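You operate a simulated robot arm through the tools that you are given. There is no shell and no other tool. Be economical: measure what you need, move in short steps, check, and stop when the job is done.

You are at the controls of a simulated two-armed robot. One attempt, no reset.

JOB
On the top deck of the trolley, fold the white cloth in half, so that its two long edges meet.

The check looks at the end state, three seconds after you hand in, the way a careful person would. Anything else that was tipped, shoved, dropped, spilled or broken makes it a failure. Flat cloth is picked up by pressing the open fingertips on it (5 to 10 N) and closing them slowly along it; thin cloth reads only 2 to 8 mm in the jaws.

ROBOT AND FRAMES
Two 7-joint arms with two-finger parallel grippers on one trunk, on a base that drives. Base frame: it is fixed to the floor where the robot stands at the start and does not move with it; the origin is under the middle of the robot, x ahead of it, y to its left, z up. Lengths are in m, angles in rad, forces in N, time in s.
The left shoulder is at the start at [0.079, 0.19, 1.191], the right one opposite. With the tool pointing down near the work surface each hand reaches from about 0.42 to 0.92 m from the robot's upright axis, wherever it stands, measured 20 degrees to its own side. Places, roughly: top deck of the trolley [0.6, 0, 0.9]. Payload 3.43 kg a hand.
The tool frame of a hand sits at the grasp point between the pads (the TCP): z along the fingers, y along the line on which they close. The tips reach 0.034 m beyond it. The gripper opens to 0.128 m. The fingers are 0.024 m wide and 0.012 m thick; the gripper's body (0.048 by 0.13 m) begins 0.096 m behind the TCP.
Orientation is that of the tool frame in the base frame, as a unit quaternion [x, y, z, w]. With the fingers straight down and closing along the base's y, the tool's x points along the base's -x, its y along +y and its z along -z.

CONTROLS
- The arms move only by the tool apply_moves. It takes "left_targets", "right_targets" or both (then of equal length, played together; a hand with none holds still); each is a list of rows, each an object of numbers (a shift or turn left out is 0, a gripper value left out holds the last): "fingers": the finger opening in m, from 0 to 0.128; "tx", "ty", "tz": the shift along the tool's x, y, z in m; "ax", "ay", "az": the turn, a rotation vector about the tool's x, y, z in degrees. In form: [{"fingers": .., "tx": .., "ty": .., "tz": .., "ax": .., "ay": .., "az": ..}, ...]. A call has 1 to 20 rows; each row is the pose to reach, as a shift and turn from the pose commanded when the call began, along the tool's axes at that moment. A row lasts 0.2 s, in which the tool goes at most 0.05 m and 0.15 rad; a call with a longer step from one row to the next is refused whole, and so is a gripper value outside its range. A pose out of reach is approached as far as the arm can. The call stops where the force on the tool passes 40 N (or 10 N more than at its start, if that is more) or the arm is blocked; 0.2 s more then pass. Each finger travels about 0.153 m/s and halts on what it meets, pressing with about 26 N; the grip force reading is that of the motor and also rises with nothing between the fingers. The clock runs only during rows and for 0.2 s after the last one: add rows that repeat a pose to give the fingers time. It gives the time, the measured TCP pose, the force on the tool (base axes), the opening and the grip force at its end, in the units of the frame above (readings bear some noise), with the torque about the TCP (base axes, N m) and any sound that the robot's microphone picked up, and new pictures: "show" is both (left out), scene, wrist or none (wrist: the cameras of the hands that moved).
- Cameras (640 x 400 px; columns grow to the right, rows downward): "scene" is now at [0.1539, 0.018, 1.4125]; the picture's right is [-0.07, -1.00, 0.02], its down [-0.72, 0.04, -0.69] and it looks along [0.69, -0.07, -0.72] (base axes); focal length 271 px, centre (320, 200). "left" rides on the left gripper at [0.076, 0.011, -0.16] in its tool frame; the picture's right is [-0.15, 0.99, 0.00], its down [-0.88, -0.13, -0.46] and it looks along [-0.45, -0.07, 0.89] (tool axes); focal length 234 px, centre (320, 200). "right" rides on the right gripper at [0.076, -0.011, -0.16] in its tool frame; the picture's right is [0.15, 0.99, 0.00], its down [-0.88, 0.13, -0.46] and it looks along [-0.45, 0.07, 0.89] (tool axes); focal length 234 px, centre (320, 200). There is no depth. A picture from a camera that has moved, and an enlarged one, comes with that camera's place and axes in the base frame and with its lens. The place of the scene camera against the robot may be out by one fixed shift of up to 0.012 m in any direction.
- raise_lower(by): slides the trunk up (or, below 0, down) by that many m; the arms and the scene camera ride with it, the base frame stays. It gives what a move gives, with no picture.
- base_move(legs): drives the robot by 1 to 6 legs, each [ahead, left, turn to the left] in m, m and rad, along the robot's own axes; the way and the turn of a leg run together, so that a leg with both is an arc; at most 1.5 m and 3.142 rad a leg. The arms and the cameras ride along, it lands a little off, and it stops where it bumps. It gives what a move gives, and a new picture of the scene camera.
- aim_head(pan, tilt): turns the head with the scene camera to pan (to the left, within 1.501 rad either way) and tilt (down, from -0.506 to 1.204), counted from straight ahead of the robot. It gives what a move gives, and a new picture of the scene camera.
- inspect(camera, box): a new picture of the part [left, top, right, bottom] of that camera's present view, enlarged. It takes no simulated time.
- job_done(): hands the job in; it is judged then, once.

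Work in short steps. Places have to be worked out from the pictures, the camera data and where the tool is seen: move nearer, look again, correct. Check each grasp and each placing, and mend what went wrong. You have 120 turns and 260 pictures in all, those below and enlarged ones among them. Open the grippers and draw the arms clear of the work before you hand the job in, unless the task says otherwise; then end with one line.

The tools are called after "Emit:" by a JSON object that holds its "op" and its "data". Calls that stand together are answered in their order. apply_moves: Moves the arms, as the interface text tells. Its arguments: {"type":"object","properties":{"left_targets":{"type":"array","items":{"type":"object","properties":{"fingers":{"type":"number"},"tx":{"type":"number"},"ty":{"type":"number"},"tz":{"type":"number"},"ax":{"type":"number"},"ay":{"type":"number"},"az":{"type":"number"}}}},"right_targets":{"type":"array","items":{"type":"object","properties":{"fingers":{"type":"number"},"tx":{"type":"number"},"ty":{"type":"number"},"tz":{"type":"number"},"ax":{"type":"number"},"ay":{"type":"number"},"az":{"type":"number"}}}},"show":{"type":"string","enum":["both","scene","wrist","none"]}},"required":[]} The other tools are called the same way: raise_lower (by) slides the trunk up or down; base_move (legs) drives the base; aim_head (pan, tilt) turns the head that bears the scene camera; inspect (camera, box) takes an enlarged picture of a part of a camera's view; job_done () hands the job in.

At the start:

```text
clock: 0.0
left_position: [0.5677, 0.3233, 1.0824]
left_orientation: [-0.028, 1.0, -0.01, 0.0]
left_wrist_force: [1.1, 0.0, 0.2]
left_ft_torque: [-0.04, 0.08, 0.01]
left_finger_gap: 0.128
left_grasp_force: 0.1
right_position: [0.7226, -0.1252, 1.0527]
right_orientation: [-0.031, 0.999, -0.01, 0.001]
right_wrist_force: [-0.8, -0.1, 0.5]
right_ft_torque: [-0.04, -0.08, 0.0]
right_finger_gap: 0.1281
right_grasp_force: 0.0
trunk travel left (down, up): [-0.675, 0.265]
robot x, y, heading: [0.0173, 0.0047, 0.053]
head pan, tilt: [-0.129, 0.808]
```

scene: 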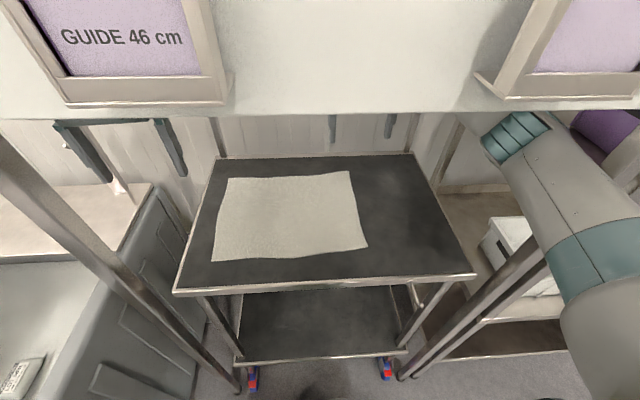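
right: 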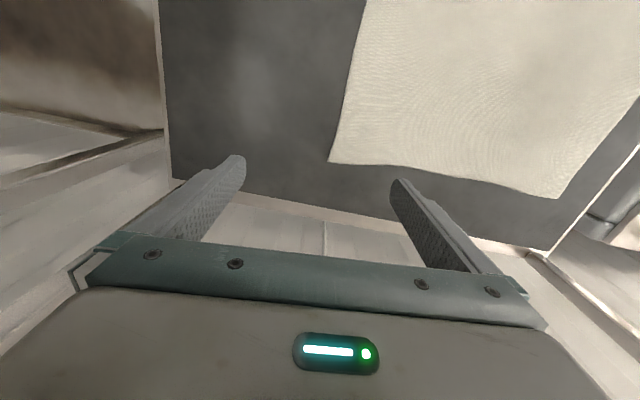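
left: 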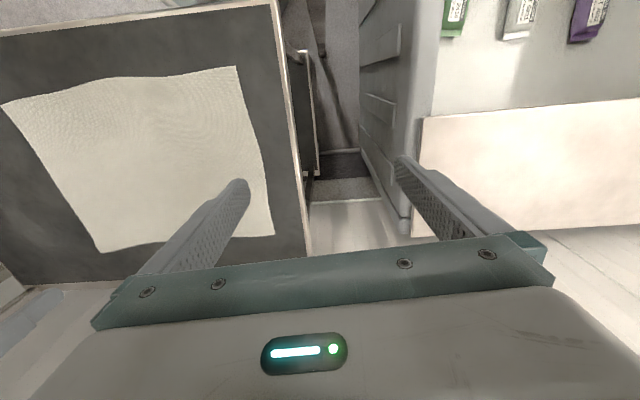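

The cloth's long edges run along y: the far one is at x≈0.75 and the near one at x≈0.485, with y from -0.13 to 0.22. I'll look up and around for obstacles such as posts or an overhead shelf before planning.

Emit:
{"op": "aim_head", "data": {"pan": -0.05, "tilt": 0.25}}

Emit:
{"op": "inspect", "data": {"camera": "left", "box": [0, 0, 640, 400]}}

```text
clock: 1.0
left_position: [0.5672, 0.3216, 1.0821]
left_orientation: [-0.03, 1.0, -0.009, 0.001]
left_wrist_force: [-0.2, -0.4, 0.3]
left_ft_torque: [-0.03, 0.0, 0.01]
left_finger_gap: 0.1282
left_grasp_force: 0.0
right_position: [0.7233, -0.1233, 1.0514]
right_orientation: [-0.035, 0.999, -0.007, 0.0]
right_wrist_force: [0.6, 0.7, -0.9]
right_ft_torque: [0.0, -0.02, 0.04]
right_finger_gap: 0.1281
right_grasp_force: 0.1
trunk travel left (down, up): [-0.675, 0.265]
robot x, y, heading: [0.016, 0.0003, 0.06]
head pan, tilt: [-0.051, 0.25]
camera scene: at [0.1678, 0.0215, 1.4618], right [0.01, -1.0, 0.02], down [-0.25, -0.02, -0.97], along [0.97, 0.0, -0.25], focal length 271 px, centre (320, 200)
```

scene: 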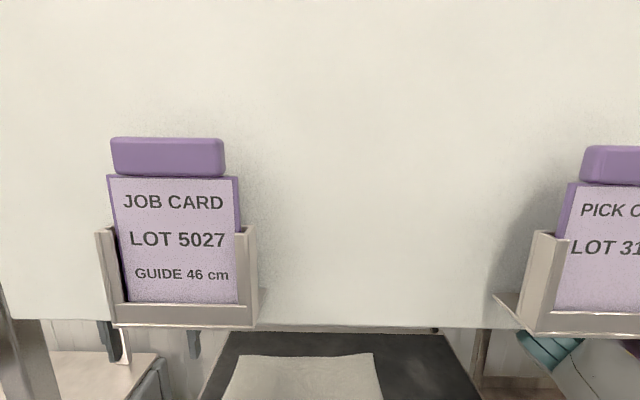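

```text
1.00 times, centred on (320, 200) of left (not enlarged: the box is as wide or as high as the picture)
camera zoom: at [0.4898, 0.3305, 1.2427], right [0.09, 1.0, -0.02], down [0.89, -0.07, 0.46], along [0.45, -0.06, -0.89], focal length 234 px, centre (320, 200)
```

zoom: 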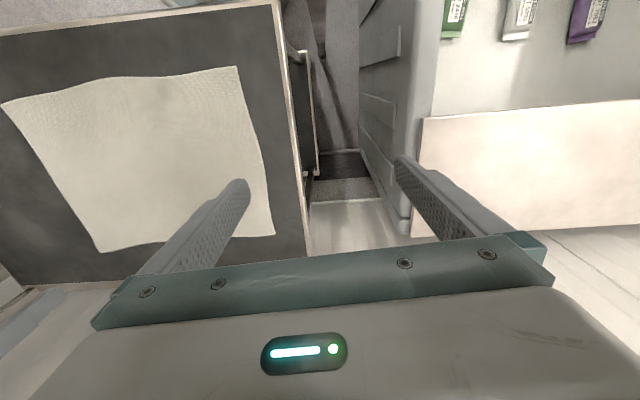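

A white board with card holders hangs at x≈0.38, with its bottom at z≈1.27 between me and the trolley, so the arms must work beneath it. I'll lower the trunk 8 cm to keep the arms low and see under it, then look again.

Emit:
{"op": "raise_lower", "data": {"by": -0.08}}

Emit:
{"op": "aim_head", "data": {"pan": -0.05, "tilt": 0.6}}

Emit:
{"op": "inspect", "data": {"camera": "right", "box": [0, 0, 640, 400]}}

Emit:
{"op": "inspect", "data": {"camera": "left", "box": [0, 0, 640, 400]}}

```text
clock: 2.1
left_position: [0.5676, 0.3218, 1.0025]
left_orientation: [-0.032, 0.999, -0.008, -0.001]
left_wrist_force: [-0.3, 0.5, 0.0]
left_ft_torque: [-0.04, 0.0, 0.0]
left_finger_gap: 0.128
left_grasp_force: 0.0
right_position: [0.7261, -0.1226, 0.9685]
right_orientation: [-0.038, 0.999, -0.007, -0.002]
right_wrist_force: [0.2, -1.0, 0.5]
right_ft_torque: [0.02, 0.02, 0.0]
right_finger_gap: 0.1283
right_grasp_force: 0.1
trunk travel left (down, up): [-0.595, 0.345]
robot x, y, heading: [0.0178, 0.0009, 0.066]
head pan, tilt: [-0.051, 0.25]
```

```text
clock: 3.0
left_position: [0.5676, 0.3211, 1.0024]
left_orientation: [-0.033, 0.999, -0.008, -0.002]
left_wrist_force: [-1.0, -0.4, -0.3]
left_ft_torque: [-0.05, -0.02, 0.02]
left_finger_gap: 0.128
left_grasp_force: 0.0
right_position: [0.7252, -0.1227, 0.9691]
right_orientation: [-0.038, 0.999, -0.006, -0.002]
right_wrist_force: [-0.9, 0.1, 1.1]
right_ft_torque: [0.01, -0.03, -0.04]
right_finger_gap: 0.1279
right_grasp_force: 0.1
trunk travel left (down, up): [-0.595, 0.345]
robot x, y, heading: [0.0215, -0.0006, 0.067]
head pan, tilt: [-0.051, 0.6]
camera scene: at [0.1659, 0.0177, 1.3493], right [0.01, -1.0, 0.02], down [-0.57, -0.02, -0.82], along [0.82, 0.0, -0.57], focal length 271 px, centre (320, 200)
```

scene: 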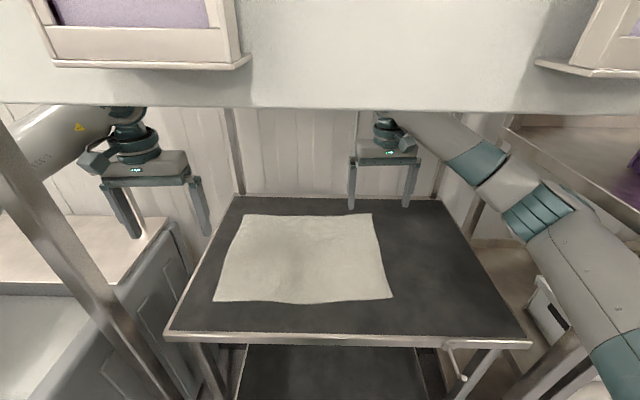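

```text
1.00 times, centred on (320, 200) of right (not enlarged: the box is as wide or as high as the picture)
camera zoom: at [0.6524, -0.1371, 1.1304], right [-0.22, 0.98, -0.01], down [0.87, 0.2, 0.45], along [0.44, 0.09, -0.89], focal length 234 px, centre (320, 200)
```

zoom: 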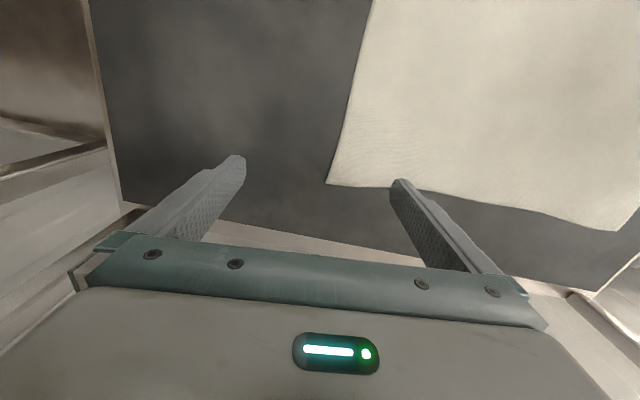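

```text
1.00 times, centred on (320, 200) of left (not enlarged: the box is as wide or as high as the picture)
camera zoom: at [0.4907, 0.3294, 1.162], right [0.08, 1.0, -0.02], down [0.89, -0.07, 0.46], along [0.45, -0.05, -0.89], focal length 234 px, centre (320, 200)
```

zoom: 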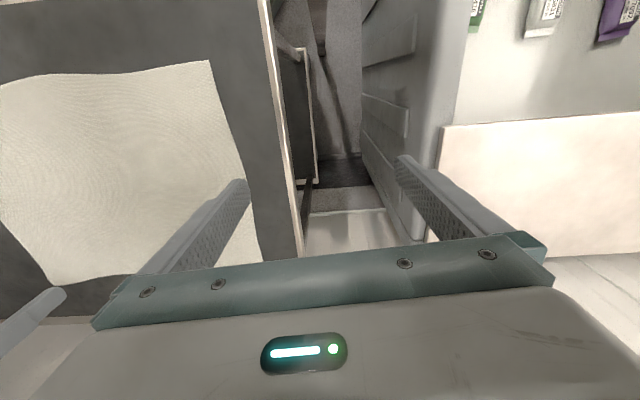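

The view is clear now. The cloth is aligned with my heading (yaw ≈0.066): far corners are at (0.748,-0.116) and (0.726,0.222), near corners at (0.49,-0.127) and (0.467,0.216). I'll fold far over near, first hovering both hands just inside the far corners with the fingers half closed.

Emit:
{"op": "apply_moves", "data": {"left_targets": [{"fingers": 0.05, "tx": -0.024, "ty": -0.025, "tz": 0.0}, {"tx": -0.048, "ty": -0.05, "tz": 0.005}, {"tx": -0.072, "ty": -0.075, "tz": 0.01}, {"tx": -0.096, "ty": -0.1, "tz": 0.015}, {"tx": -0.12, "ty": -0.125, "tz": 0.02}, {"tx": -0.1395, "ty": -0.1486, "tz": 0.03}, {"tx": -0.1395, "ty": -0.1486, "tz": 0.03}], "right_targets": [{"fingers": 0.05, "tx": -0.0136, "ty": 0.023}, {"tx": -0.0136, "ty": 0.046}, {"tx": -0.0136, "ty": 0.046}, {"tx": -0.0136, "ty": 0.046}, {"tx": -0.0136, "ty": 0.046}, {"tx": -0.0136, "ty": 0.046}, {"tx": -0.0136, "ty": 0.046}]}}

```text
clock: 4.8
left_position: [0.712, 0.2179, 0.9743]
left_orientation: [-0.056, 0.998, -0.008, 0.0]
left_wrist_force: [-0.6, 0.1, 0.5]
left_ft_torque: [0.03, -0.02, -0.03]
left_finger_gap: 0.0502
left_grasp_force: 0.0
right_position: [0.7409, -0.0547, 0.9704]
right_orientation: [-0.051, 0.999, -0.006, 0.001]
right_wrist_force: [0.1, 1.0, -0.6]
right_ft_torque: [-0.09, 0.0, 0.0]
right_finger_gap: 0.0499
right_grasp_force: 0.0
trunk travel left (down, up): [-0.595, 0.345]
robot x, y, heading: [0.0243, 0.0028, 0.094]
head pan, tilt: [-0.051, 0.6]
stopped in row 7 (left hand): the arm was blocked; the commanded pose is now the measured one
camera scene: at [0.1662, 0.0241, 1.3494], right [0.04, -1.0, 0.01], down [-0.56, -0.04, -0.83], along [0.83, 0.03, -0.56], focal length 271 px, centre (320, 200)
camera right: at [0.6677, -0.0705, 1.1312], right [-0.25, 0.97, -0.01], down [0.86, 0.22, 0.45], along [0.44, 0.1, -0.89], focal length 234 px, centre (320, 200)
camera left: at [0.6343, 0.221, 1.1351], right [0.03, 1.0, -0.01], down [0.89, -0.02, 0.46], along [0.46, -0.03, -0.89], focal length 234 px, centre (320, 200)
```

scene: 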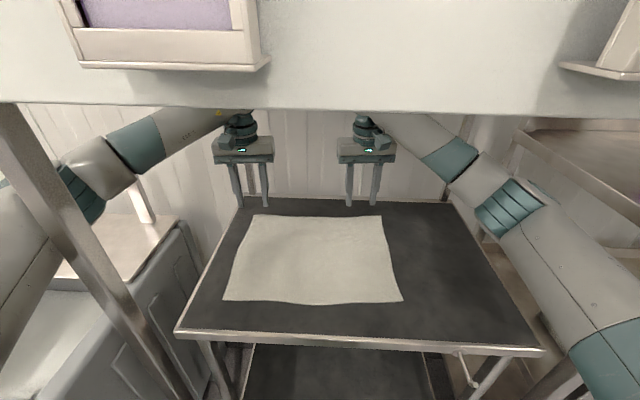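
right: 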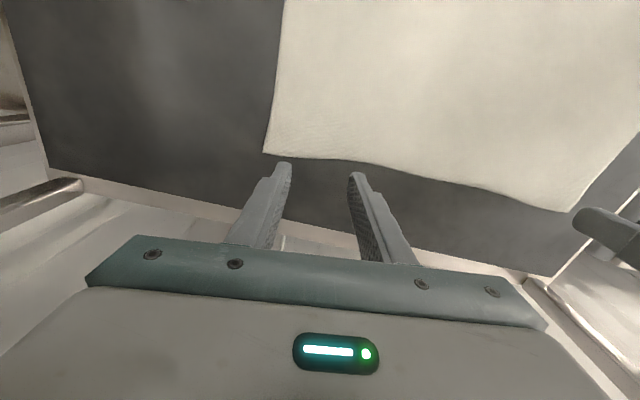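
left: 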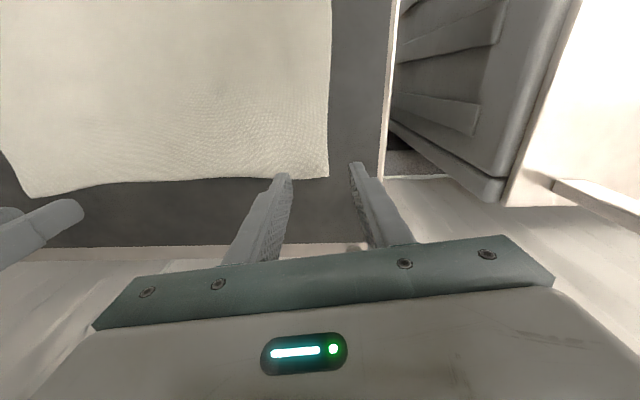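

The base yaw shifted and the left arm was blocked, so the left forearm is probably against the left front post. I'll look there more closely before moving again.

Emit:
{"op": "aim_head", "data": {"pan": 0.75, "tilt": 0.5}}

Emit:
{"op": "aim_head", "data": {"pan": -0.75, "tilt": 0.5}}

```text
clock: 5.9
left_position: [0.7121, 0.2154, 0.9758]
left_orientation: [-0.055, 0.998, -0.009, 0.0]
left_wrist_force: [0.1, 0.1, -0.5]
left_ft_torque: [0.02, -0.02, 0.0]
left_finger_gap: 0.0497
left_grasp_force: 0.0
right_position: [0.7407, -0.0559, 0.9711]
right_orientation: [-0.05, 0.999, -0.008, 0.002]
right_wrist_force: [0.2, -0.6, 0.0]
right_ft_torque: [0.02, -0.05, 0.01]
right_finger_gap: 0.0499
right_grasp_force: 0.1
trunk travel left (down, up): [-0.595, 0.345]
robot x, y, heading: [0.0234, 0.0036, 0.094]
head pan, tilt: [0.75, 0.499]
camera scene: at [0.1372, 0.0899, 1.3578], right [0.75, -0.67, 0.01], down [-0.32, -0.37, -0.87], along [0.59, 0.65, -0.49], focal length 271 px, centre (320, 200)
```

scene: 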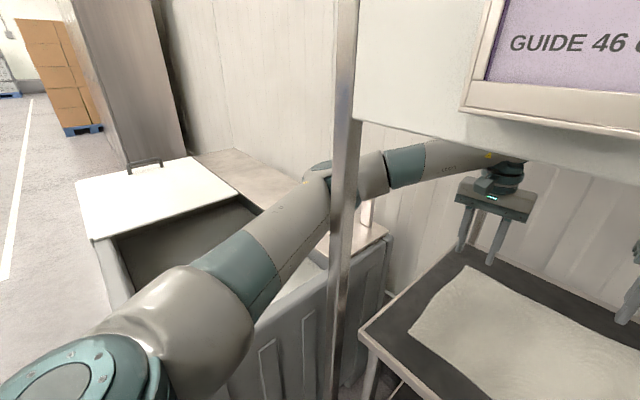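

```text
clock: 7.5
left_position: [0.7125, 0.2155, 0.9756]
left_orientation: [-0.055, 0.998, -0.009, 0.002]
left_wrist_force: [-0.4, -0.6, -0.2]
left_ft_torque: [0.02, -0.01, 0.0]
left_finger_gap: 0.0497
left_grasp_force: 0.1
right_position: [0.741, -0.0549, 0.9724]
right_orientation: [-0.049, 0.999, -0.007, 0.002]
right_wrist_force: [0.5, -0.7, 0.2]
right_ft_torque: [0.01, -0.01, 0.0]
right_finger_gap: 0.0501
right_grasp_force: 0.1
trunk travel left (down, up): [-0.595, 0.345]
robot x, y, heading: [0.0239, 0.0016, 0.091]
head pan, tilt: [-0.75, 0.499]
camera scene: at [0.1486, -0.0335, 1.36], right [-0.61, -0.79, 0.01], down [-0.38, 0.28, -0.88], along [0.7, -0.54, -0.47], focal length 271 px, centre (320, 200)
```

scene: 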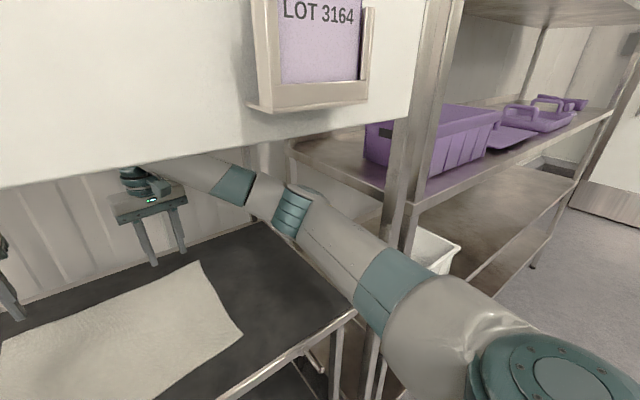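

This confirms it: the left arm is hooked outside the left front post, while the right arm passes inside. I'll unhook it by bringing the left hand up and outward to about (0.58,0.50), clear of the post, before backing out.

Emit:
{"op": "apply_moves", "data": {"left_targets": [{"tx": 0.012, "ty": 0.035, "tz": -0.015}, {"tx": 0.024, "ty": 0.074, "tz": -0.03}, {"tx": 0.036, "ty": 0.11, "tz": -0.045}, {"tx": 0.048, "ty": 0.148, "tz": -0.05}, {"tx": 0.06, "ty": 0.186, "tz": -0.05}, {"tx": 0.073, "ty": 0.224, "tz": -0.05}, {"tx": 0.086, "ty": 0.262, "tz": -0.05}, {"tx": 0.098, "ty": 0.298, "tz": -0.05}], "show": "none"}}

Emit:
{"op": "aim_head", "data": {"pan": 0.75, "tilt": 0.5}}

```text
clock: 9.3
left_position: [0.5877, 0.483, 1.0262]
left_orientation: [-0.049, 0.999, -0.001, 0.001]
left_wrist_force: [-1.1, -0.6, 0.5]
left_ft_torque: [-0.02, 0.0, -0.01]
left_finger_gap: 0.05
left_grasp_force: 0.1
right_position: [0.7449, -0.0723, 0.9689]
right_orientation: [-0.047, 0.999, 0.001, 0.001]
right_wrist_force: [-0.4, 0.5, -0.3]
right_ft_torque: [-0.02, -0.01, 0.0]
right_finger_gap: 0.05
right_grasp_force: 0.1
trunk travel left (down, up): [-0.595, 0.345]
robot x, y, heading: [0.027, 0.0027, 0.089]
head pan, tilt: [-0.75, 0.499]
```

```text
clock: 10.9
left_position: [0.5892, 0.4803, 1.0262]
left_orientation: [-0.048, 0.999, 0.0, 0.0]
left_wrist_force: [-0.4, -0.8, 0.0]
left_ft_torque: [0.03, -0.02, 0.0]
left_finger_gap: 0.05
left_grasp_force: 0.1
right_position: [0.7441, -0.074, 0.9686]
right_orientation: [-0.047, 0.999, 0.001, 0.0]
right_wrist_force: [-0.8, 0.4, 0.5]
right_ft_torque: [0.0, 0.01, 0.0]
right_finger_gap: 0.0499
right_grasp_force: 0.1
trunk travel left (down, up): [-0.595, 0.345]
robot x, y, heading: [0.0254, 0.0072, 0.089]
head pan, tilt: [0.75, 0.499]
camera scene: at [0.1431, 0.0689, 1.3589], right [0.74, -0.67, 0.0], down [-0.32, -0.36, -0.88], along [0.59, 0.65, -0.48], focal length 271 px, centre (320, 200)
```

scene: 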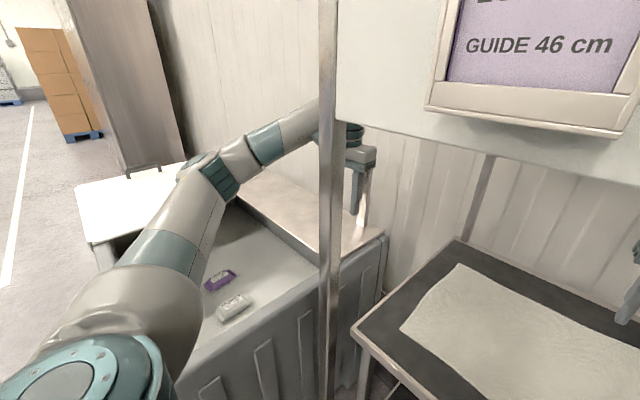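

The left arm is clear outside the post. I'll shift the base 4 cm left, which gives both arms more clearance, then back away straight along -x by 0.2 m.

Emit:
{"op": "apply_moves", "data": {"left_targets": [{"ty": 0.03}, {"ty": 0.05}], "show": "none"}}

Emit:
{"op": "base_move", "data": {"legs": [[0.0, 0.04, 0.0], [-0.2, 0.018, 0.0]]}}

```text
clock: 11.5
left_position: [0.5852, 0.5289, 1.0265]
left_orientation: [-0.049, 0.999, 0.0, 0.0]
left_wrist_force: [0.2, 0.5, 0.3]
left_ft_torque: [0.02, -0.02, -0.03]
left_finger_gap: 0.05
left_grasp_force: 0.1
right_position: [0.7443, -0.0728, 0.9673]
right_orientation: [-0.047, 0.999, 0.001, 0.0]
right_wrist_force: [-0.8, 0.1, -0.5]
right_ft_torque: [-0.01, 0.02, -0.03]
right_finger_gap: 0.0498
right_grasp_force: 0.0
trunk travel left (down, up): [-0.595, 0.345]
robot x, y, heading: [0.0228, 0.0047, 0.084]
head pan, tilt: [0.75, 0.499]
```

```text
clock: 13.6
left_position: [0.3756, 0.5715, 1.0261]
left_orientation: [-0.05, 0.999, 0.0, 0.0]
left_wrist_force: [-1.7, -1.1, -0.5]
left_ft_torque: [0.03, -0.04, -0.01]
left_finger_gap: 0.0499
left_grasp_force: 0.1
right_position: [0.5374, -0.0311, 0.969]
right_orientation: [-0.049, 0.999, 0.001, 0.0]
right_wrist_force: [0.0, 0.5, -0.7]
right_ft_torque: [0.01, -0.02, 0.0]
right_finger_gap: 0.05
right_grasp_force: 0.1
trunk travel left (down, up): [-0.595, 0.345]
robot x, y, heading: [-0.1834, 0.0417, 0.095]
head pan, tilt: [0.75, 0.499]
camera scene: at [-0.0638, 0.11, 1.3589], right [0.75, -0.67, 0.0], down [-0.32, -0.36, -0.88], along [0.59, 0.65, -0.48], focal length 271 px, centre (320, 200)
```

scene: 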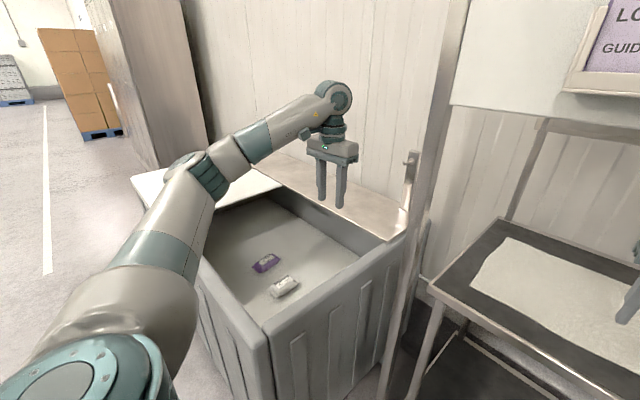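

The left hand is now in front of the post (which sits at ≈(0.37,0.30); the board bottom is at ≈1.29). I'll back off 0.12 m more, then lower the left hand and swing it inward in front of the post.

Emit:
{"op": "base_move", "data": {"legs": [[-0.12, 0.011, -0.025]]}}

Emit:
{"op": "apply_moves", "data": {"left_targets": [{"ty": -0.02, "tz": 0.03}, {"tx": 0.0, "ty": -0.06, "tz": 0.055}, {"ty": -0.105, "tz": 0.055}, {"ty": -0.15, "tz": 0.055}, {"ty": -0.195, "tz": 0.055}, {"ty": -0.24, "tz": 0.055}, {"ty": -0.285, "tz": 0.055}, {"ty": -0.33, "tz": 0.055}, {"ty": -0.375, "tz": 0.055}], "show": "scene"}}

```text
clock: 14.8
left_position: [0.2701, 0.5576, 1.0266]
left_orientation: [-0.038, 0.999, -0.001, 0.0]
left_wrist_force: [-0.4, -0.5, 0.4]
left_ft_torque: [0.03, -0.03, -0.02]
left_finger_gap: 0.0498
left_grasp_force: 0.0
right_position: [0.4173, -0.0473, 0.9677]
right_orientation: [-0.036, 0.999, 0.001, 0.0]
right_wrist_force: [-0.3, 0.7, 0.2]
right_ft_torque: [0.0, -0.01, 0.0]
right_finger_gap: 0.0497
right_grasp_force: 0.1
trunk travel left (down, up): [-0.595, 0.345]
robot x, y, heading: [-0.2995, 0.048, 0.061]
head pan, tilt: [0.75, 0.499]
camera scene: at [-0.1809, 0.1087, 1.3589], right [0.73, -0.69, 0.0], down [-0.33, -0.35, -0.88], along [0.6, 0.64, -0.48], focal length 271 px, centre (320, 200)
```

scene: 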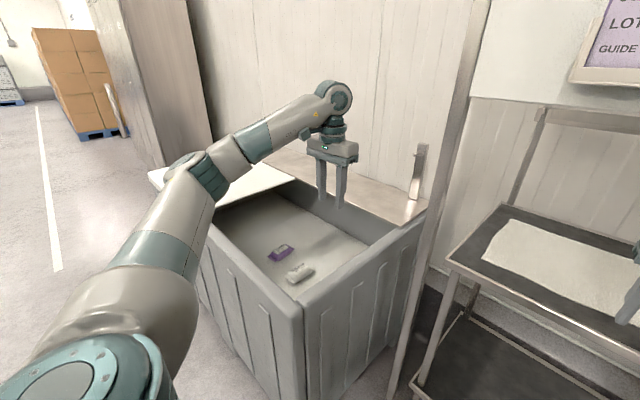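

```text
clock: 16.8
left_position: [0.2978, 0.1812, 0.9749]
left_orientation: [-0.037, 0.999, 0.0, 0.0]
left_wrist_force: [1.0, -0.1, 0.3]
left_ft_torque: [0.0, 0.02, 0.0]
left_finger_gap: 0.0498
left_grasp_force: 0.1
right_position: [0.4177, -0.0495, 0.9676]
right_orientation: [-0.035, 0.999, 0.001, 0.0]
right_wrist_force: [-0.1, 0.0, -0.5]
right_ft_torque: [0.02, 0.0, 0.03]
right_finger_gap: 0.0501
right_grasp_force: 0.0
trunk travel left (down, up): [-0.595, 0.345]
robot x, y, heading: [-0.2979, 0.0456, 0.07]
head pan, tilt: [0.75, 0.499]
camera scene: at [-0.1803, 0.1067, 1.3589], right [0.73, -0.69, 0.0], down [-0.33, -0.35, -0.88], along [0.6, 0.64, -0.48], focal length 271 px, centre (320, 200)
```

scene: 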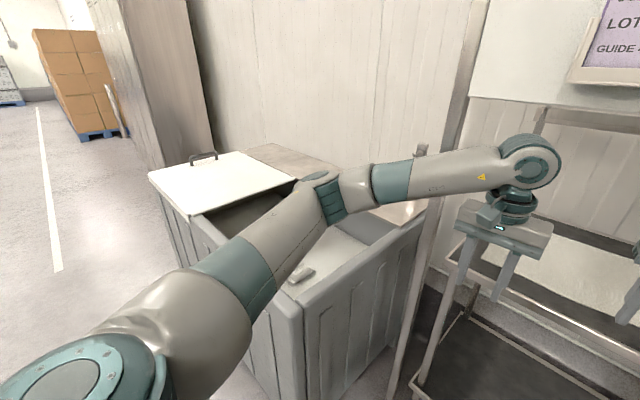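

The left hand is inside the post line. I'll extend both hands forward under the board while the base stays back, so the elbows stay inside the posts.

Emit:
{"op": "apply_moves", "data": {"left_targets": [{"tx": -0.035}, {"tx": -0.075}, {"tx": -0.115}, {"tx": -0.155}, {"tx": -0.195, "ty": -0.005}, {"tx": -0.23, "ty": -0.01}, {"tx": -0.252, "ty": -0.01}], "right_targets": [{"tx": 0}, {"tx": -0.02}, {"tx": -0.04, "ty": -0.01}, {"tx": -0.06, "ty": -0.02}, {"tx": -0.09, "ty": -0.02}, {"tx": -0.11, "ty": -0.03}, {"tx": -0.128, "ty": -0.03}], "show": "scene"}}

Emit:
{"op": "aim_head", "data": {"pan": 0.0, "tilt": 0.5}}

```text
clock: 18.4
left_position: [0.5124, 0.2007, 0.9708]
left_orientation: [-0.037, 0.999, -0.002, 0.001]
left_wrist_force: [1.3, -0.1, -0.3]
left_ft_torque: [-0.06, -0.01, 0.04]
left_finger_gap: 0.0498
left_grasp_force: 0.0
left hand out of reach, approached as far as the arm can: row 6, 7
right_position: [0.5391, -0.068, 0.9678]
right_orientation: [-0.038, 0.999, -0.001, 0.0]
right_wrist_force: [0.3, 1.4, -0.3]
right_ft_torque: [-0.08, 0.01, 0.02]
right_finger_gap: 0.0498
right_grasp_force: 0.1
right hand out of reach, approached as far as the arm can: row 7
trunk travel left (down, up): [-0.595, 0.345]
robot x, y, heading: [-0.2967, 0.0466, 0.068]
head pan, tilt: [0.75, 0.499]
camera scene: at [-0.1812, 0.1126, 1.3587], right [0.73, -0.69, 0.0], down [-0.33, -0.35, -0.88], along [0.6, 0.64, -0.48], focal length 271 px, centre (320, 200)
```

scene: 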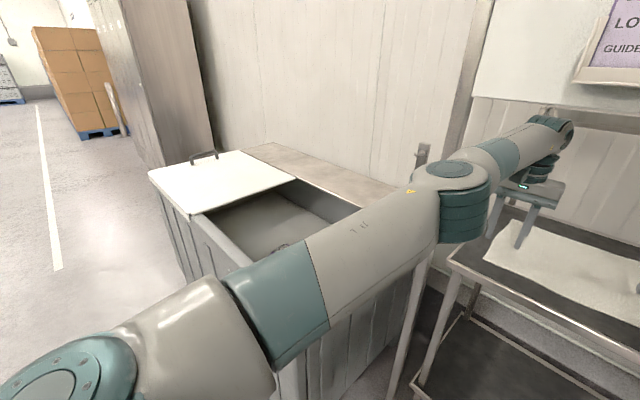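

```text
clock: 19.5
left_position: [0.5128, 0.1989, 0.9696]
left_orientation: [-0.037, 0.999, 0.0, 0.0]
left_wrist_force: [1.0, 0.5, -0.4]
left_ft_torque: [0.03, -0.03, -0.01]
left_finger_gap: 0.0502
left_grasp_force: 0.1
right_position: [0.5393, -0.0726, 0.9676]
right_orientation: [-0.036, 0.999, 0.002, 0.001]
right_wrist_force: [0.7, 0.1, 0.1]
right_ft_torque: [0.0, 0.01, 0.0]
right_finger_gap: 0.0502
right_grasp_force: 0.0
trunk travel left (down, up): [-0.595, 0.345]
robot x, y, heading: [-0.2997, 0.0457, 0.067]
head pan, tilt: [0.0, 0.499]
camera scene: at [-0.1522, 0.0483, 1.3589], right [0.07, -1.0, 0.0], down [-0.48, -0.03, -0.88], along [0.88, 0.06, -0.48], focal length 271 px, centre (320, 200)
```

scene: 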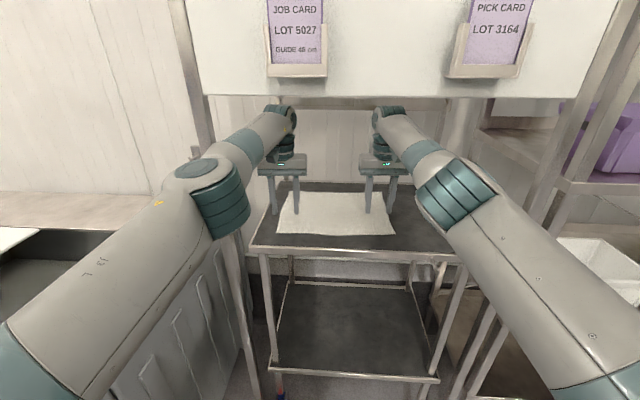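

Both arms pass inside the posts now, but the left elbow is in line with the left post. The gap's centre is at y≈-0.05 (posts at +0.30 and -0.40), so I'll shift the base right 0.095 m and creep forward a bit, then look.

Emit:
{"op": "base_move", "data": {"legs": [[-0.006, -0.095, 0.0], [0.08, -0.005, 0.0]]}}

```text
clock: 21.3
left_position: [0.5913, 0.1015, 0.9695]
left_orientation: [-0.037, 0.999, -0.001, 0.001]
left_wrist_force: [-0.3, 0.1, -0.7]
left_ft_torque: [0.01, 0.02, -0.04]
left_finger_gap: 0.05
left_grasp_force: 0.0
right_position: [0.6189, -0.1676, 0.9677]
right_orientation: [-0.036, 0.999, 0.001, 0.0]
right_wrist_force: [-0.1, -0.2, -0.3]
right_ft_torque: [0.0, -0.01, -0.01]
right_finger_gap: 0.0501
right_grasp_force: 0.0
trunk travel left (down, up): [-0.595, 0.345]
robot x, y, heading: [-0.2213, -0.0464, 0.066]
head pan, tilt: [0.0, 0.499]
camera scene: at [-0.0725, -0.0478, 1.3589], right [0.06, -1.0, 0.0], down [-0.48, -0.03, -0.88], along [0.88, 0.06, -0.48], focal length 271 px, centre (320, 200)
```

scene: 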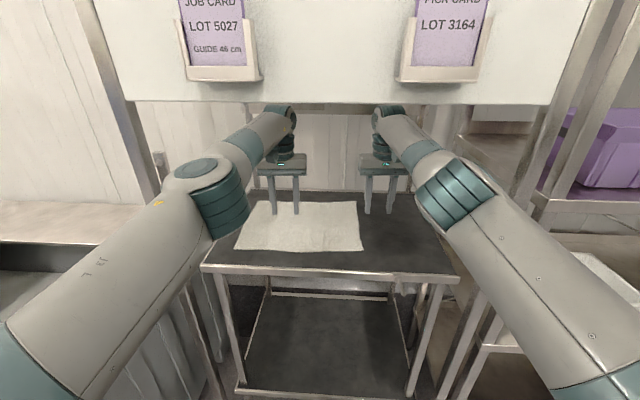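

Left and right elbows now have similar margins to the posts. I'll drive forward another 0.17 m.

Emit:
{"op": "base_move", "data": {"legs": [[0.09, -0.006, 0.0], [0.09, -0.006, 0.0]]}}

```text
clock: 23.1
left_position: [0.7433, 0.1005, 0.9723]
left_orientation: [-0.037, 0.999, 0.0, 0.002]
left_wrist_force: [-0.2, -0.3, 0.4]
left_ft_torque: [0.0, 0.05, 0.01]
left_finger_gap: 0.0501
left_grasp_force: 0.0
right_position: [0.7706, -0.167, 0.9734]
right_orientation: [-0.038, 0.999, 0.0, 0.003]
right_wrist_force: [0.1, -0.7, 0.2]
right_ft_torque: [-0.01, 0.02, 0.0]
right_finger_gap: 0.05
right_grasp_force: 0.0
trunk travel left (down, up): [-0.595, 0.345]
robot x, y, heading: [-0.0623, -0.0507, 0.061]
head pan, tilt: [0.0, 0.499]
stopped in leg 2: the robot was blocked; the commanded pose is now the measured one
camera scene: at [0.0779, -0.0483, 1.3598], right [0.06, -1.0, 0.0], down [-0.48, -0.03, -0.88], along [0.88, 0.06, -0.48], focal length 271 px, centre (320, 200)
```

scene: 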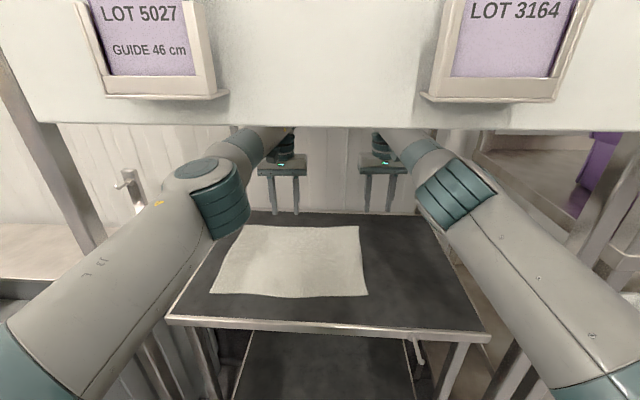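

The robot was blocked: the wrist bulge likely touched the trolley's rear handle bar (x≈0.84, z≈1.2). I'll pull the hands back ~3 cm off it and bring them over the far corners, then check with the wrist cameras.

Emit:
{"op": "apply_moves", "data": {"left_targets": [{"tx": 0.014, "ty": 0.0}, {"tx": 0.014, "ty": 0.03}, {"tx": 0.014, "ty": 0.06}, {"tx": 0.014, "ty": 0.083}, {"tx": 0.014, "ty": 0.083}], "right_targets": [{"tx": 0.023}, {"tx": 0.023, "ty": 0.03}, {"tx": 0.023, "ty": 0.06}, {"tx": 0.023, "ty": 0.093}, {"tx": 0.023, "ty": 0.093}]}}

```text
clock: 24.5
left_position: [0.7292, 0.1481, 0.9689]
left_orientation: [-0.022, 1.0, 0.006, -0.003]
left_wrist_force: [0.6, 0.2, -0.4]
left_ft_torque: [0.02, 0.0, -0.01]
left_finger_gap: 0.05
left_grasp_force: 0.1
right_position: [0.7443, -0.0968, 0.9679]
right_orientation: [-0.032, 0.999, 0.005, 0.0]
right_wrist_force: [0.3, 1.1, 0.3]
right_ft_torque: [0.01, 0.01, -0.05]
right_finger_gap: 0.05
right_grasp_force: 0.1
trunk travel left (down, up): [-0.595, 0.345]
robot x, y, heading: [-0.0645, -0.0556, 0.048]
head pan, tilt: [0.0, 0.499]
stopped in row 5 (left hand): the arm was blocked; the commanded pose is now the measured one
camera scene: at [0.0832, -0.064, 1.36], right [0.05, -1.0, -0.01], down [-0.48, -0.02, -0.88], along [0.88, 0.05, -0.48], focal length 271 px, centre (320, 200)
camera right: at [0.6693, -0.1135, 1.1287], right [-0.21, 0.98, 0.01], down [0.87, 0.18, 0.46], along [0.45, 0.1, -0.89], focal length 234 px, centre (320, 200)
camera left: at [0.6525, 0.1533, 1.1291], right [0.11, 0.99, 0.01], down [0.89, -0.1, 0.45], along [0.45, -0.04, -0.89], focal length 234 px, centre (320, 200)
```

scene: 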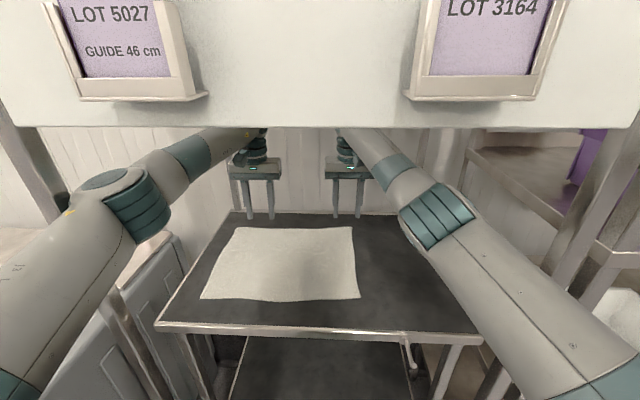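
right: 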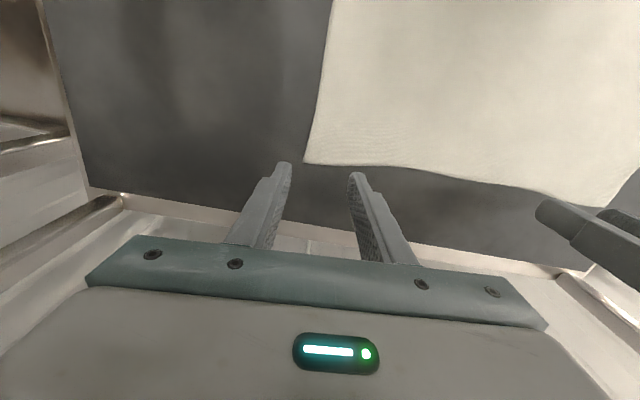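
left: 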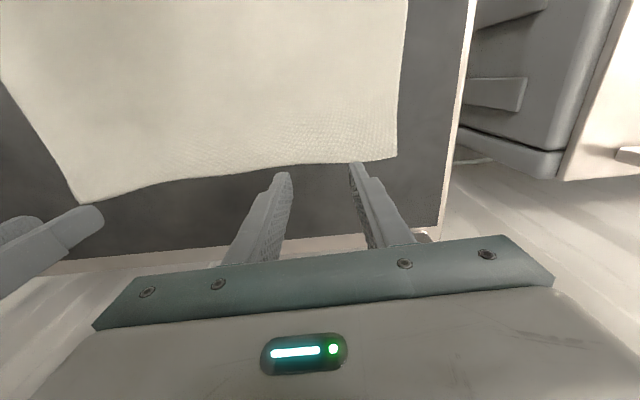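

The left upper arm is pressing on the left post because the elbow splays when the hand isn't near full extension. I'll shift the base right and slightly back so the arms work nearly straight.

Emit:
{"op": "base_move", "data": {"legs": [[0.0, -0.035, 0.0], [-0.035, 0.0, 0.015]]}}

Emit:
{"op": "apply_moves", "data": {"left_targets": [{"tx": -0.025, "ty": 0.0}, {"tx": -0.03, "ty": 0.02}, {"tx": -0.032, "ty": 0.035}, {"tx": -0.032, "ty": 0.05}, {"tx": -0.032, "ty": 0.05}], "right_targets": [{"tx": -0.01, "ty": 0.0}, {"tx": -0.015, "ty": 0.01}, {"tx": -0.02, "ty": 0.03}, {"tx": -0.025, "ty": 0.045}, {"tx": -0.025, "ty": 0.045}]}}

```text
clock: 25.8
left_position: [0.6943, 0.1435, 0.9657]
left_orientation: [-0.035, 0.999, 0.0, -0.003]
left_wrist_force: [0.1, 0.4, -0.4]
left_ft_torque: [-0.08, -0.02, 0.01]
left_finger_gap: 0.0501
left_grasp_force: 0.1
right_position: [0.7126, -0.1075, 0.9646]
right_orientation: [-0.042, 0.999, -0.001, -0.001]
right_wrist_force: [1.2, 0.7, 1.1]
right_ft_torque: [-0.04, -0.02, 0.01]
right_finger_gap: 0.0502
right_grasp_force: 0.2
trunk travel left (down, up): [-0.595, 0.345]
robot x, y, heading: [-0.0971, -0.0876, 0.076]
head pan, tilt: [0.0, 0.499]
camera scene: at [0.052, -0.084, 1.3585], right [0.07, -1.0, 0.0], down [-0.48, -0.04, -0.88], along [0.87, 0.06, -0.48], focal length 271 px, centre (320, 200)
```

scene: 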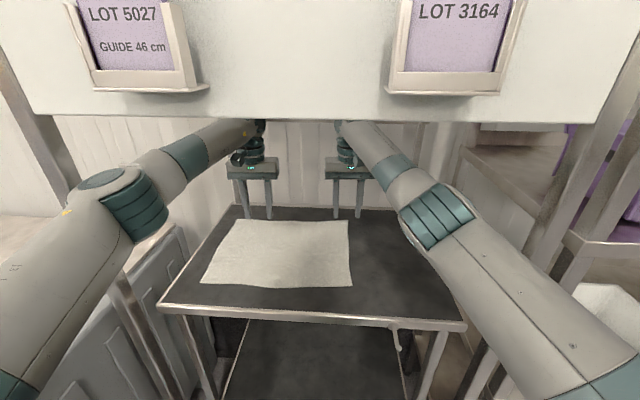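

```text
clock: 27.0
left_position: [0.7149, 0.1889, 0.9671]
left_orientation: [-0.034, 0.999, -0.001, -0.002]
left_wrist_force: [0.1, 1.7, -0.6]
left_ft_torque: [-0.05, -0.01, 0.02]
left_finger_gap: 0.05
left_grasp_force: 0.1
left hand out of reach, approached as far as the arm can: row 2, 3, 4, 5
right_position: [0.7081, -0.0656, 0.9663]
right_orientation: [-0.04, 0.999, 0.0, 0.0]
right_wrist_force: [0.5, 0.0, -0.1]
right_ft_torque: [-0.03, 0.02, 0.01]
right_finger_gap: 0.05
right_grasp_force: 0.1
right hand out of reach, approached as far as the arm can: row 2, 3, 4, 5
trunk travel left (down, up): [-0.595, 0.345]
robot x, y, heading: [-0.0968, -0.0884, 0.068]
head pan, tilt: [0.0, 0.499]
camera scene: at [0.0497, -0.0842, 1.359], right [0.07, -1.0, 0.0], down [-0.48, -0.04, -0.88], along [0.88, 0.06, -0.48], focal length 271 px, centre (320, 200)
camera right: at [0.6341, -0.0822, 1.1273], right [-0.23, 0.97, 0.0], down [0.87, 0.2, 0.46], along [0.44, 0.1, -0.89], focal length 234 px, centre (320, 200)
camera left: at [0.6398, 0.1943, 1.1276], right [0.08, 1.0, 0.0], down [0.89, -0.07, 0.45], along [0.45, -0.03, -0.89], focal length 234 px, centre (320, 200)
```

scene: 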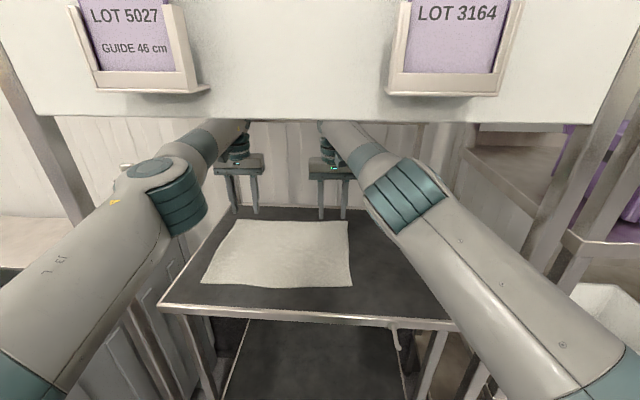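
right: 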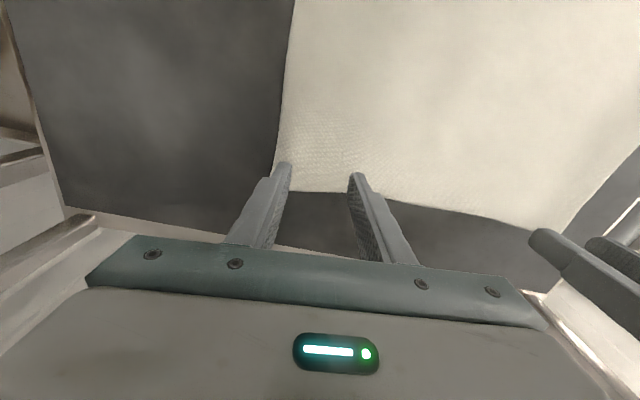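
left: 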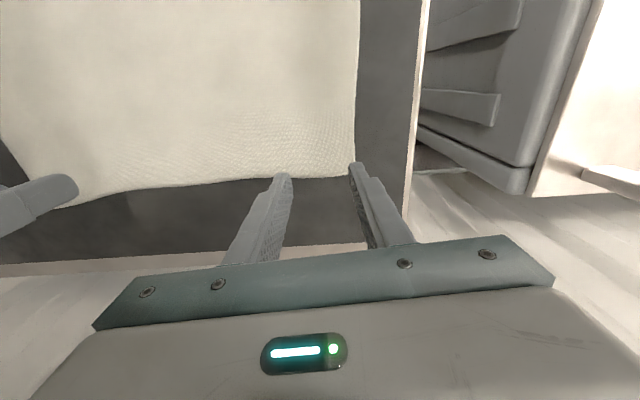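

Both arms are nearly straight and clear. The right hand needs ~2 cm more reach, so I'll move both hands toward -y, turn the base slightly left (bringing the right shoulder forward), and advance a little.

Emit:
{"op": "apply_moves", "data": {"left_targets": [{"ty": -0.025}, {"ty": -0.05}, {"ty": -0.05}], "right_targets": [{"ty": -0.025}, {"ty": -0.05}, {"ty": -0.05}], "show": "none"}}

Emit:
{"op": "base_move", "data": {"legs": [[0.02, -0.003, 0.05]]}}

```text
clock: 27.8
left_position: [0.7165, 0.1382, 0.9678]
left_orientation: [-0.036, 0.999, 0.0, -0.002]
left_wrist_force: [-0.2, -0.1, -0.2]
left_ft_torque: [-0.01, -0.04, -0.02]
left_finger_gap: 0.0503
left_grasp_force: 0.1
left hand out of reach, approached as far as the arm can: row 2, 3
right_position: [0.7216, -0.1113, 0.9672]
right_orientation: [-0.041, 0.999, -0.001, -0.001]
right_wrist_force: [0.0, -0.4, -0.2]
right_ft_torque: [0.01, 0.01, 0.01]
right_finger_gap: 0.0501
right_grasp_force: 0.0
right hand out of reach, approached as far as the arm can: row 1, 2, 3
trunk travel left (down, up): [-0.595, 0.345]
robot x, y, heading: [-0.0961, -0.0878, 0.073]
head pan, tilt: [0.0, 0.499]
```

```text
clock: 28.6
left_position: [0.7229, 0.1754, 0.9691]
left_orientation: [-0.06, 0.998, 0.0, 0.0]
left_wrist_force: [-0.6, -0.8, 0.6]
left_ft_torque: [-0.01, 0.0, -0.02]
left_finger_gap: 0.0498
left_grasp_force: 0.1
right_position: [0.739, -0.0743, 0.9687]
right_orientation: [-0.065, 0.998, 0.0, -0.002]
right_wrist_force: [0.6, -0.2, 0.5]
right_ft_torque: [-0.02, -0.03, -0.03]
right_finger_gap: 0.0502
right_grasp_force: 0.1
trunk travel left (down, up): [-0.595, 0.345]
robot x, y, heading: [-0.0754, -0.0918, 0.121]
head pan, tilt: [0.0, 0.499]
camera scene: at [0.0673, -0.0799, 1.3593], right [0.12, -0.99, 0.0], down [-0.47, -0.06, -0.88], along [0.87, 0.11, -0.48], focal length 271 px, centre (320, 200)
```

scene: 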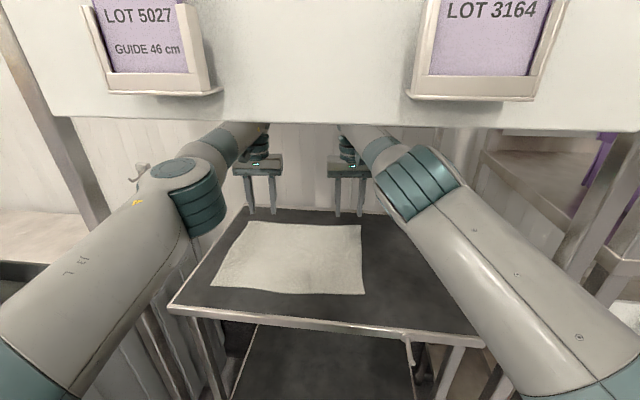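

The hands now sit at left (0.723,0.175) and right (0.739,-0.074), both just inside the far edge. I'll nudge the right back a little and descend toward the deck gently.

Emit:
{"op": "apply_moves", "data": {"left_targets": [{"tz": 0.012}, {"tz": 0.022}, {"tz": 0.028}, {"tz": 0.028}], "right_targets": [{"tx": 0.006, "tz": 0.012}, {"tx": 0.006, "tz": 0.022}, {"tx": 0.006, "tz": 0.028}, {"tx": 0.006, "tz": 0.028}]}}

```text
clock: 29.6
left_position: [0.7249, 0.1782, 0.9391]
left_orientation: [-0.06, 0.998, 0.001, -0.003]
left_wrist_force: [0.1, 0.2, -0.2]
left_ft_torque: [0.03, -0.02, 0.0]
left_finger_gap: 0.0501
left_grasp_force: 0.1
right_position: [0.7423, -0.0716, 0.94]
right_orientation: [-0.066, 0.998, -0.001, -0.003]
right_wrist_force: [-0.7, 0.4, 0.3]
right_ft_torque: [0.0, -0.01, 0.01]
right_finger_gap: 0.05
right_grasp_force: 0.0
right hand out of reach, approached as far as the arm can: row 1, 2, 3, 4
trunk travel left (down, up): [-0.595, 0.345]
robot x, y, heading: [-0.0812, -0.0922, 0.122]
head pan, tilt: [0.0, 0.499]
camera scene: at [0.0689, -0.0794, 1.3589], right [0.12, -0.99, 0.0], down [-0.48, -0.06, -0.88], along [0.87, 0.11, -0.48], focal length 271 px, centre (320, 200)
camera right: at [0.6702, -0.0922, 1.1008], right [-0.27, 0.96, 0.0], down [0.86, 0.25, 0.45], along [0.43, 0.12, -0.89], focal length 234 px, centre (320, 200)
camera left: at [0.6473, 0.1781, 1.1], right [0.03, 1.0, 0.0], down [0.89, -0.02, 0.45], along [0.45, -0.01, -0.89], focal length 234 px, centre (320, 200)
```

scene: 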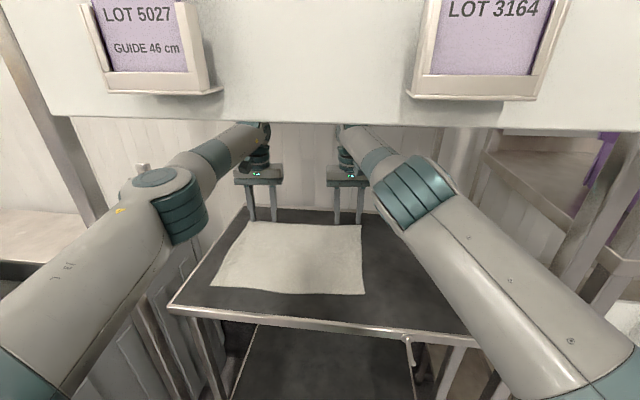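
right: 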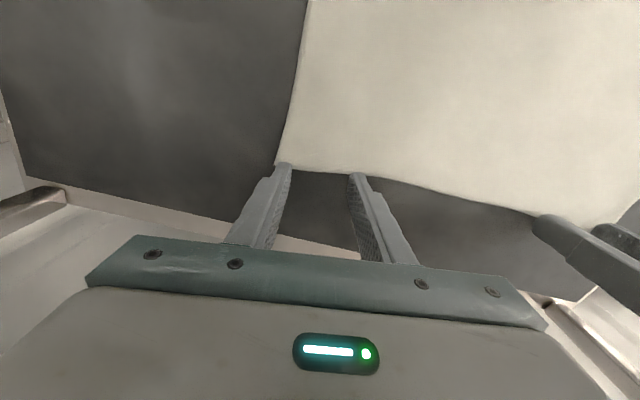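
left: 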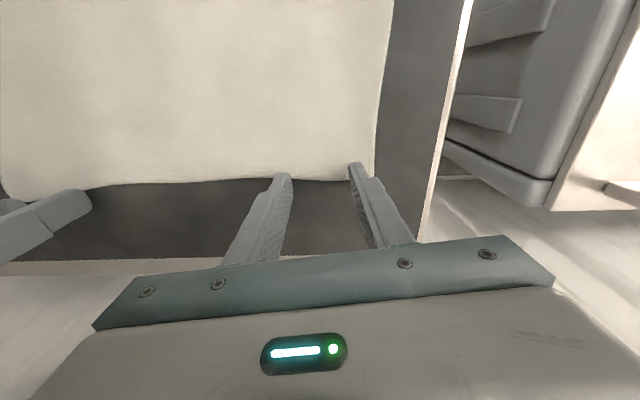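

The tips are ~6 mm above the deck and nearly at the cloth edge. I'll nudge both hands ~1 cm inward before pressing.

Emit:
{"op": "apply_moves", "data": {"left_targets": [{"tx": 0.008, "ty": -0.009}, {"tx": 0.008, "ty": -0.009}], "right_targets": [{"tx": 0.015, "ty": 0.013}, {"tx": 0.015, "ty": 0.013}], "show": "wrist"}}

```text
clock: 30.2
left_position: [0.7174, 0.1658, 0.9394]
left_orientation: [-0.061, 0.998, 0.001, -0.002]
left_wrist_force: [-0.6, -0.6, -0.8]
left_ft_torque: [0.04, 0.01, 0.02]
left_finger_gap: 0.0498
left_grasp_force: 0.0
right_position: [0.7378, -0.0576, 0.9398]
right_orientation: [-0.066, 0.998, 0.0, -0.002]
right_wrist_force: [-0.2, 0.1, -1.1]
right_ft_torque: [0.01, -0.01, -0.03]
right_finger_gap: 0.0501
right_grasp_force: 0.1
right hand out of reach, approached as far as the arm can: row 1, 2
trunk travel left (down, up): [-0.595, 0.345]
robot x, y, heading: [-0.0755, -0.0901, 0.12]
head pan, tilt: [0.0, 0.499]
camera right: at [0.6655, -0.0784, 1.1014], right [-0.27, 0.96, 0.0], down [0.86, 0.24, 0.45], along [0.43, 0.12, -0.89], focal length 234 px, centre (320, 200)
camera left: at [0.6405, 0.1668, 1.0996], right [0.03, 1.0, 0.0], down [0.89, -0.02, 0.45], along [0.45, -0.01, -0.89], focal length 234 px, centre (320, 200)
```

right: 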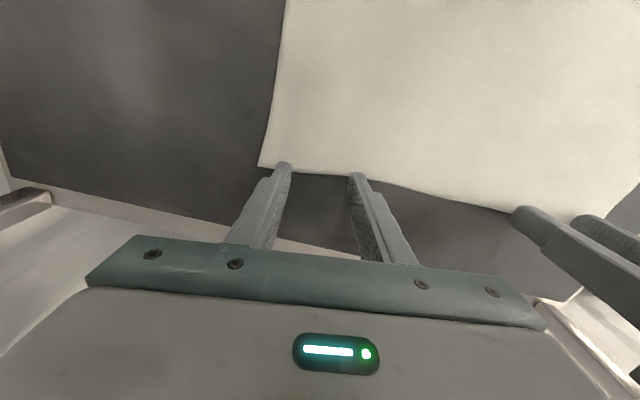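
left: 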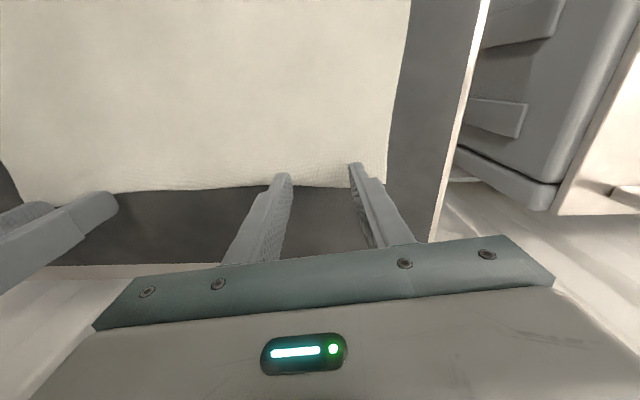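

The left placement is good. The right still needs ~1.2 cm toward me, since its commanded pose was beyond reach.

Emit:
{"op": "apply_moves", "data": {"right_targets": [{"tx": 0.02, "ty": -0.008}, {"tx": 0.02, "ty": -0.008}], "show": "wrist"}}

```text
clock: 30.8
left_position: [0.7186, 0.1662, 0.9387]
left_orientation: [-0.06, 0.998, 0.001, -0.002]
left_wrist_force: [-0.5, 0.8, -0.9]
left_ft_torque: [0.02, 0.0, 0.02]
left_finger_gap: 0.0502
left_grasp_force: 0.1
right_position: [0.7395, -0.0585, 0.9419]
right_orientation: [-0.065, 0.998, 0.0, -0.002]
right_wrist_force: [0.0, -0.4, -0.3]
right_ft_torque: [-0.01, 0.01, -0.02]
right_finger_gap: 0.0502
right_grasp_force: 0.1
right hand out of reach, approached as far as the arm can: row 1, 2
trunk travel left (down, up): [-0.595, 0.345]
robot x, y, heading: [-0.0801, -0.089, 0.122]
head pan, tilt: [0.0, 0.499]
camera right: at [0.6657, -0.079, 1.1025], right [-0.27, 0.96, 0.0], down [0.86, 0.25, 0.45], along [0.43, 0.12, -0.89], focal length 234 px, centre (320, 200)
```

right: 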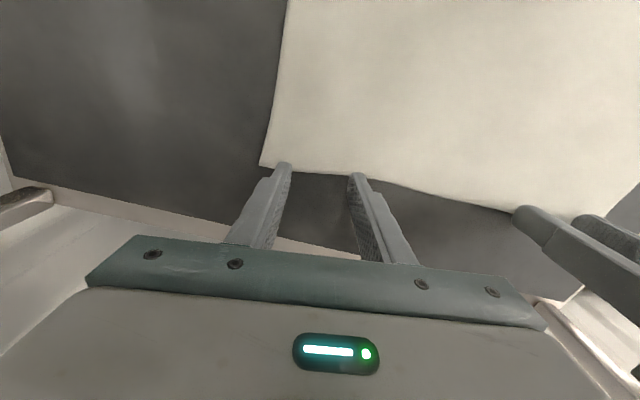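

The right command is still ahead of the arm, so I'll keep winding it back.

Emit:
{"op": "apply_moves", "data": {"right_targets": [{"tx": 0.015}, {"tx": 0.025}, {"tx": 0.025}], "show": "none"}}

```text
clock: 31.6
left_position: [0.7175, 0.167, 0.9392]
left_orientation: [-0.061, 0.998, 0.001, -0.003]
left_wrist_force: [-0.3, 0.7, -0.2]
left_ft_torque: [0.0, -0.01, -0.04]
left_finger_gap: 0.05
left_grasp_force: 0.1
right_position: [0.7358, -0.0556, 0.9435]
right_orientation: [-0.065, 0.998, -0.001, -0.001]
right_wrist_force: [-0.3, 0.1, -0.5]
right_ft_torque: [-0.01, 0.0, -0.01]
right_finger_gap: 0.0502
right_grasp_force: 0.2
right hand out of reach, approached as far as the arm can: row 1, 2, 3
trunk travel left (down, up): [-0.595, 0.345]
robot x, y, heading: [-0.078, -0.0887, 0.125]
head pan, tilt: [0.0, 0.499]
```

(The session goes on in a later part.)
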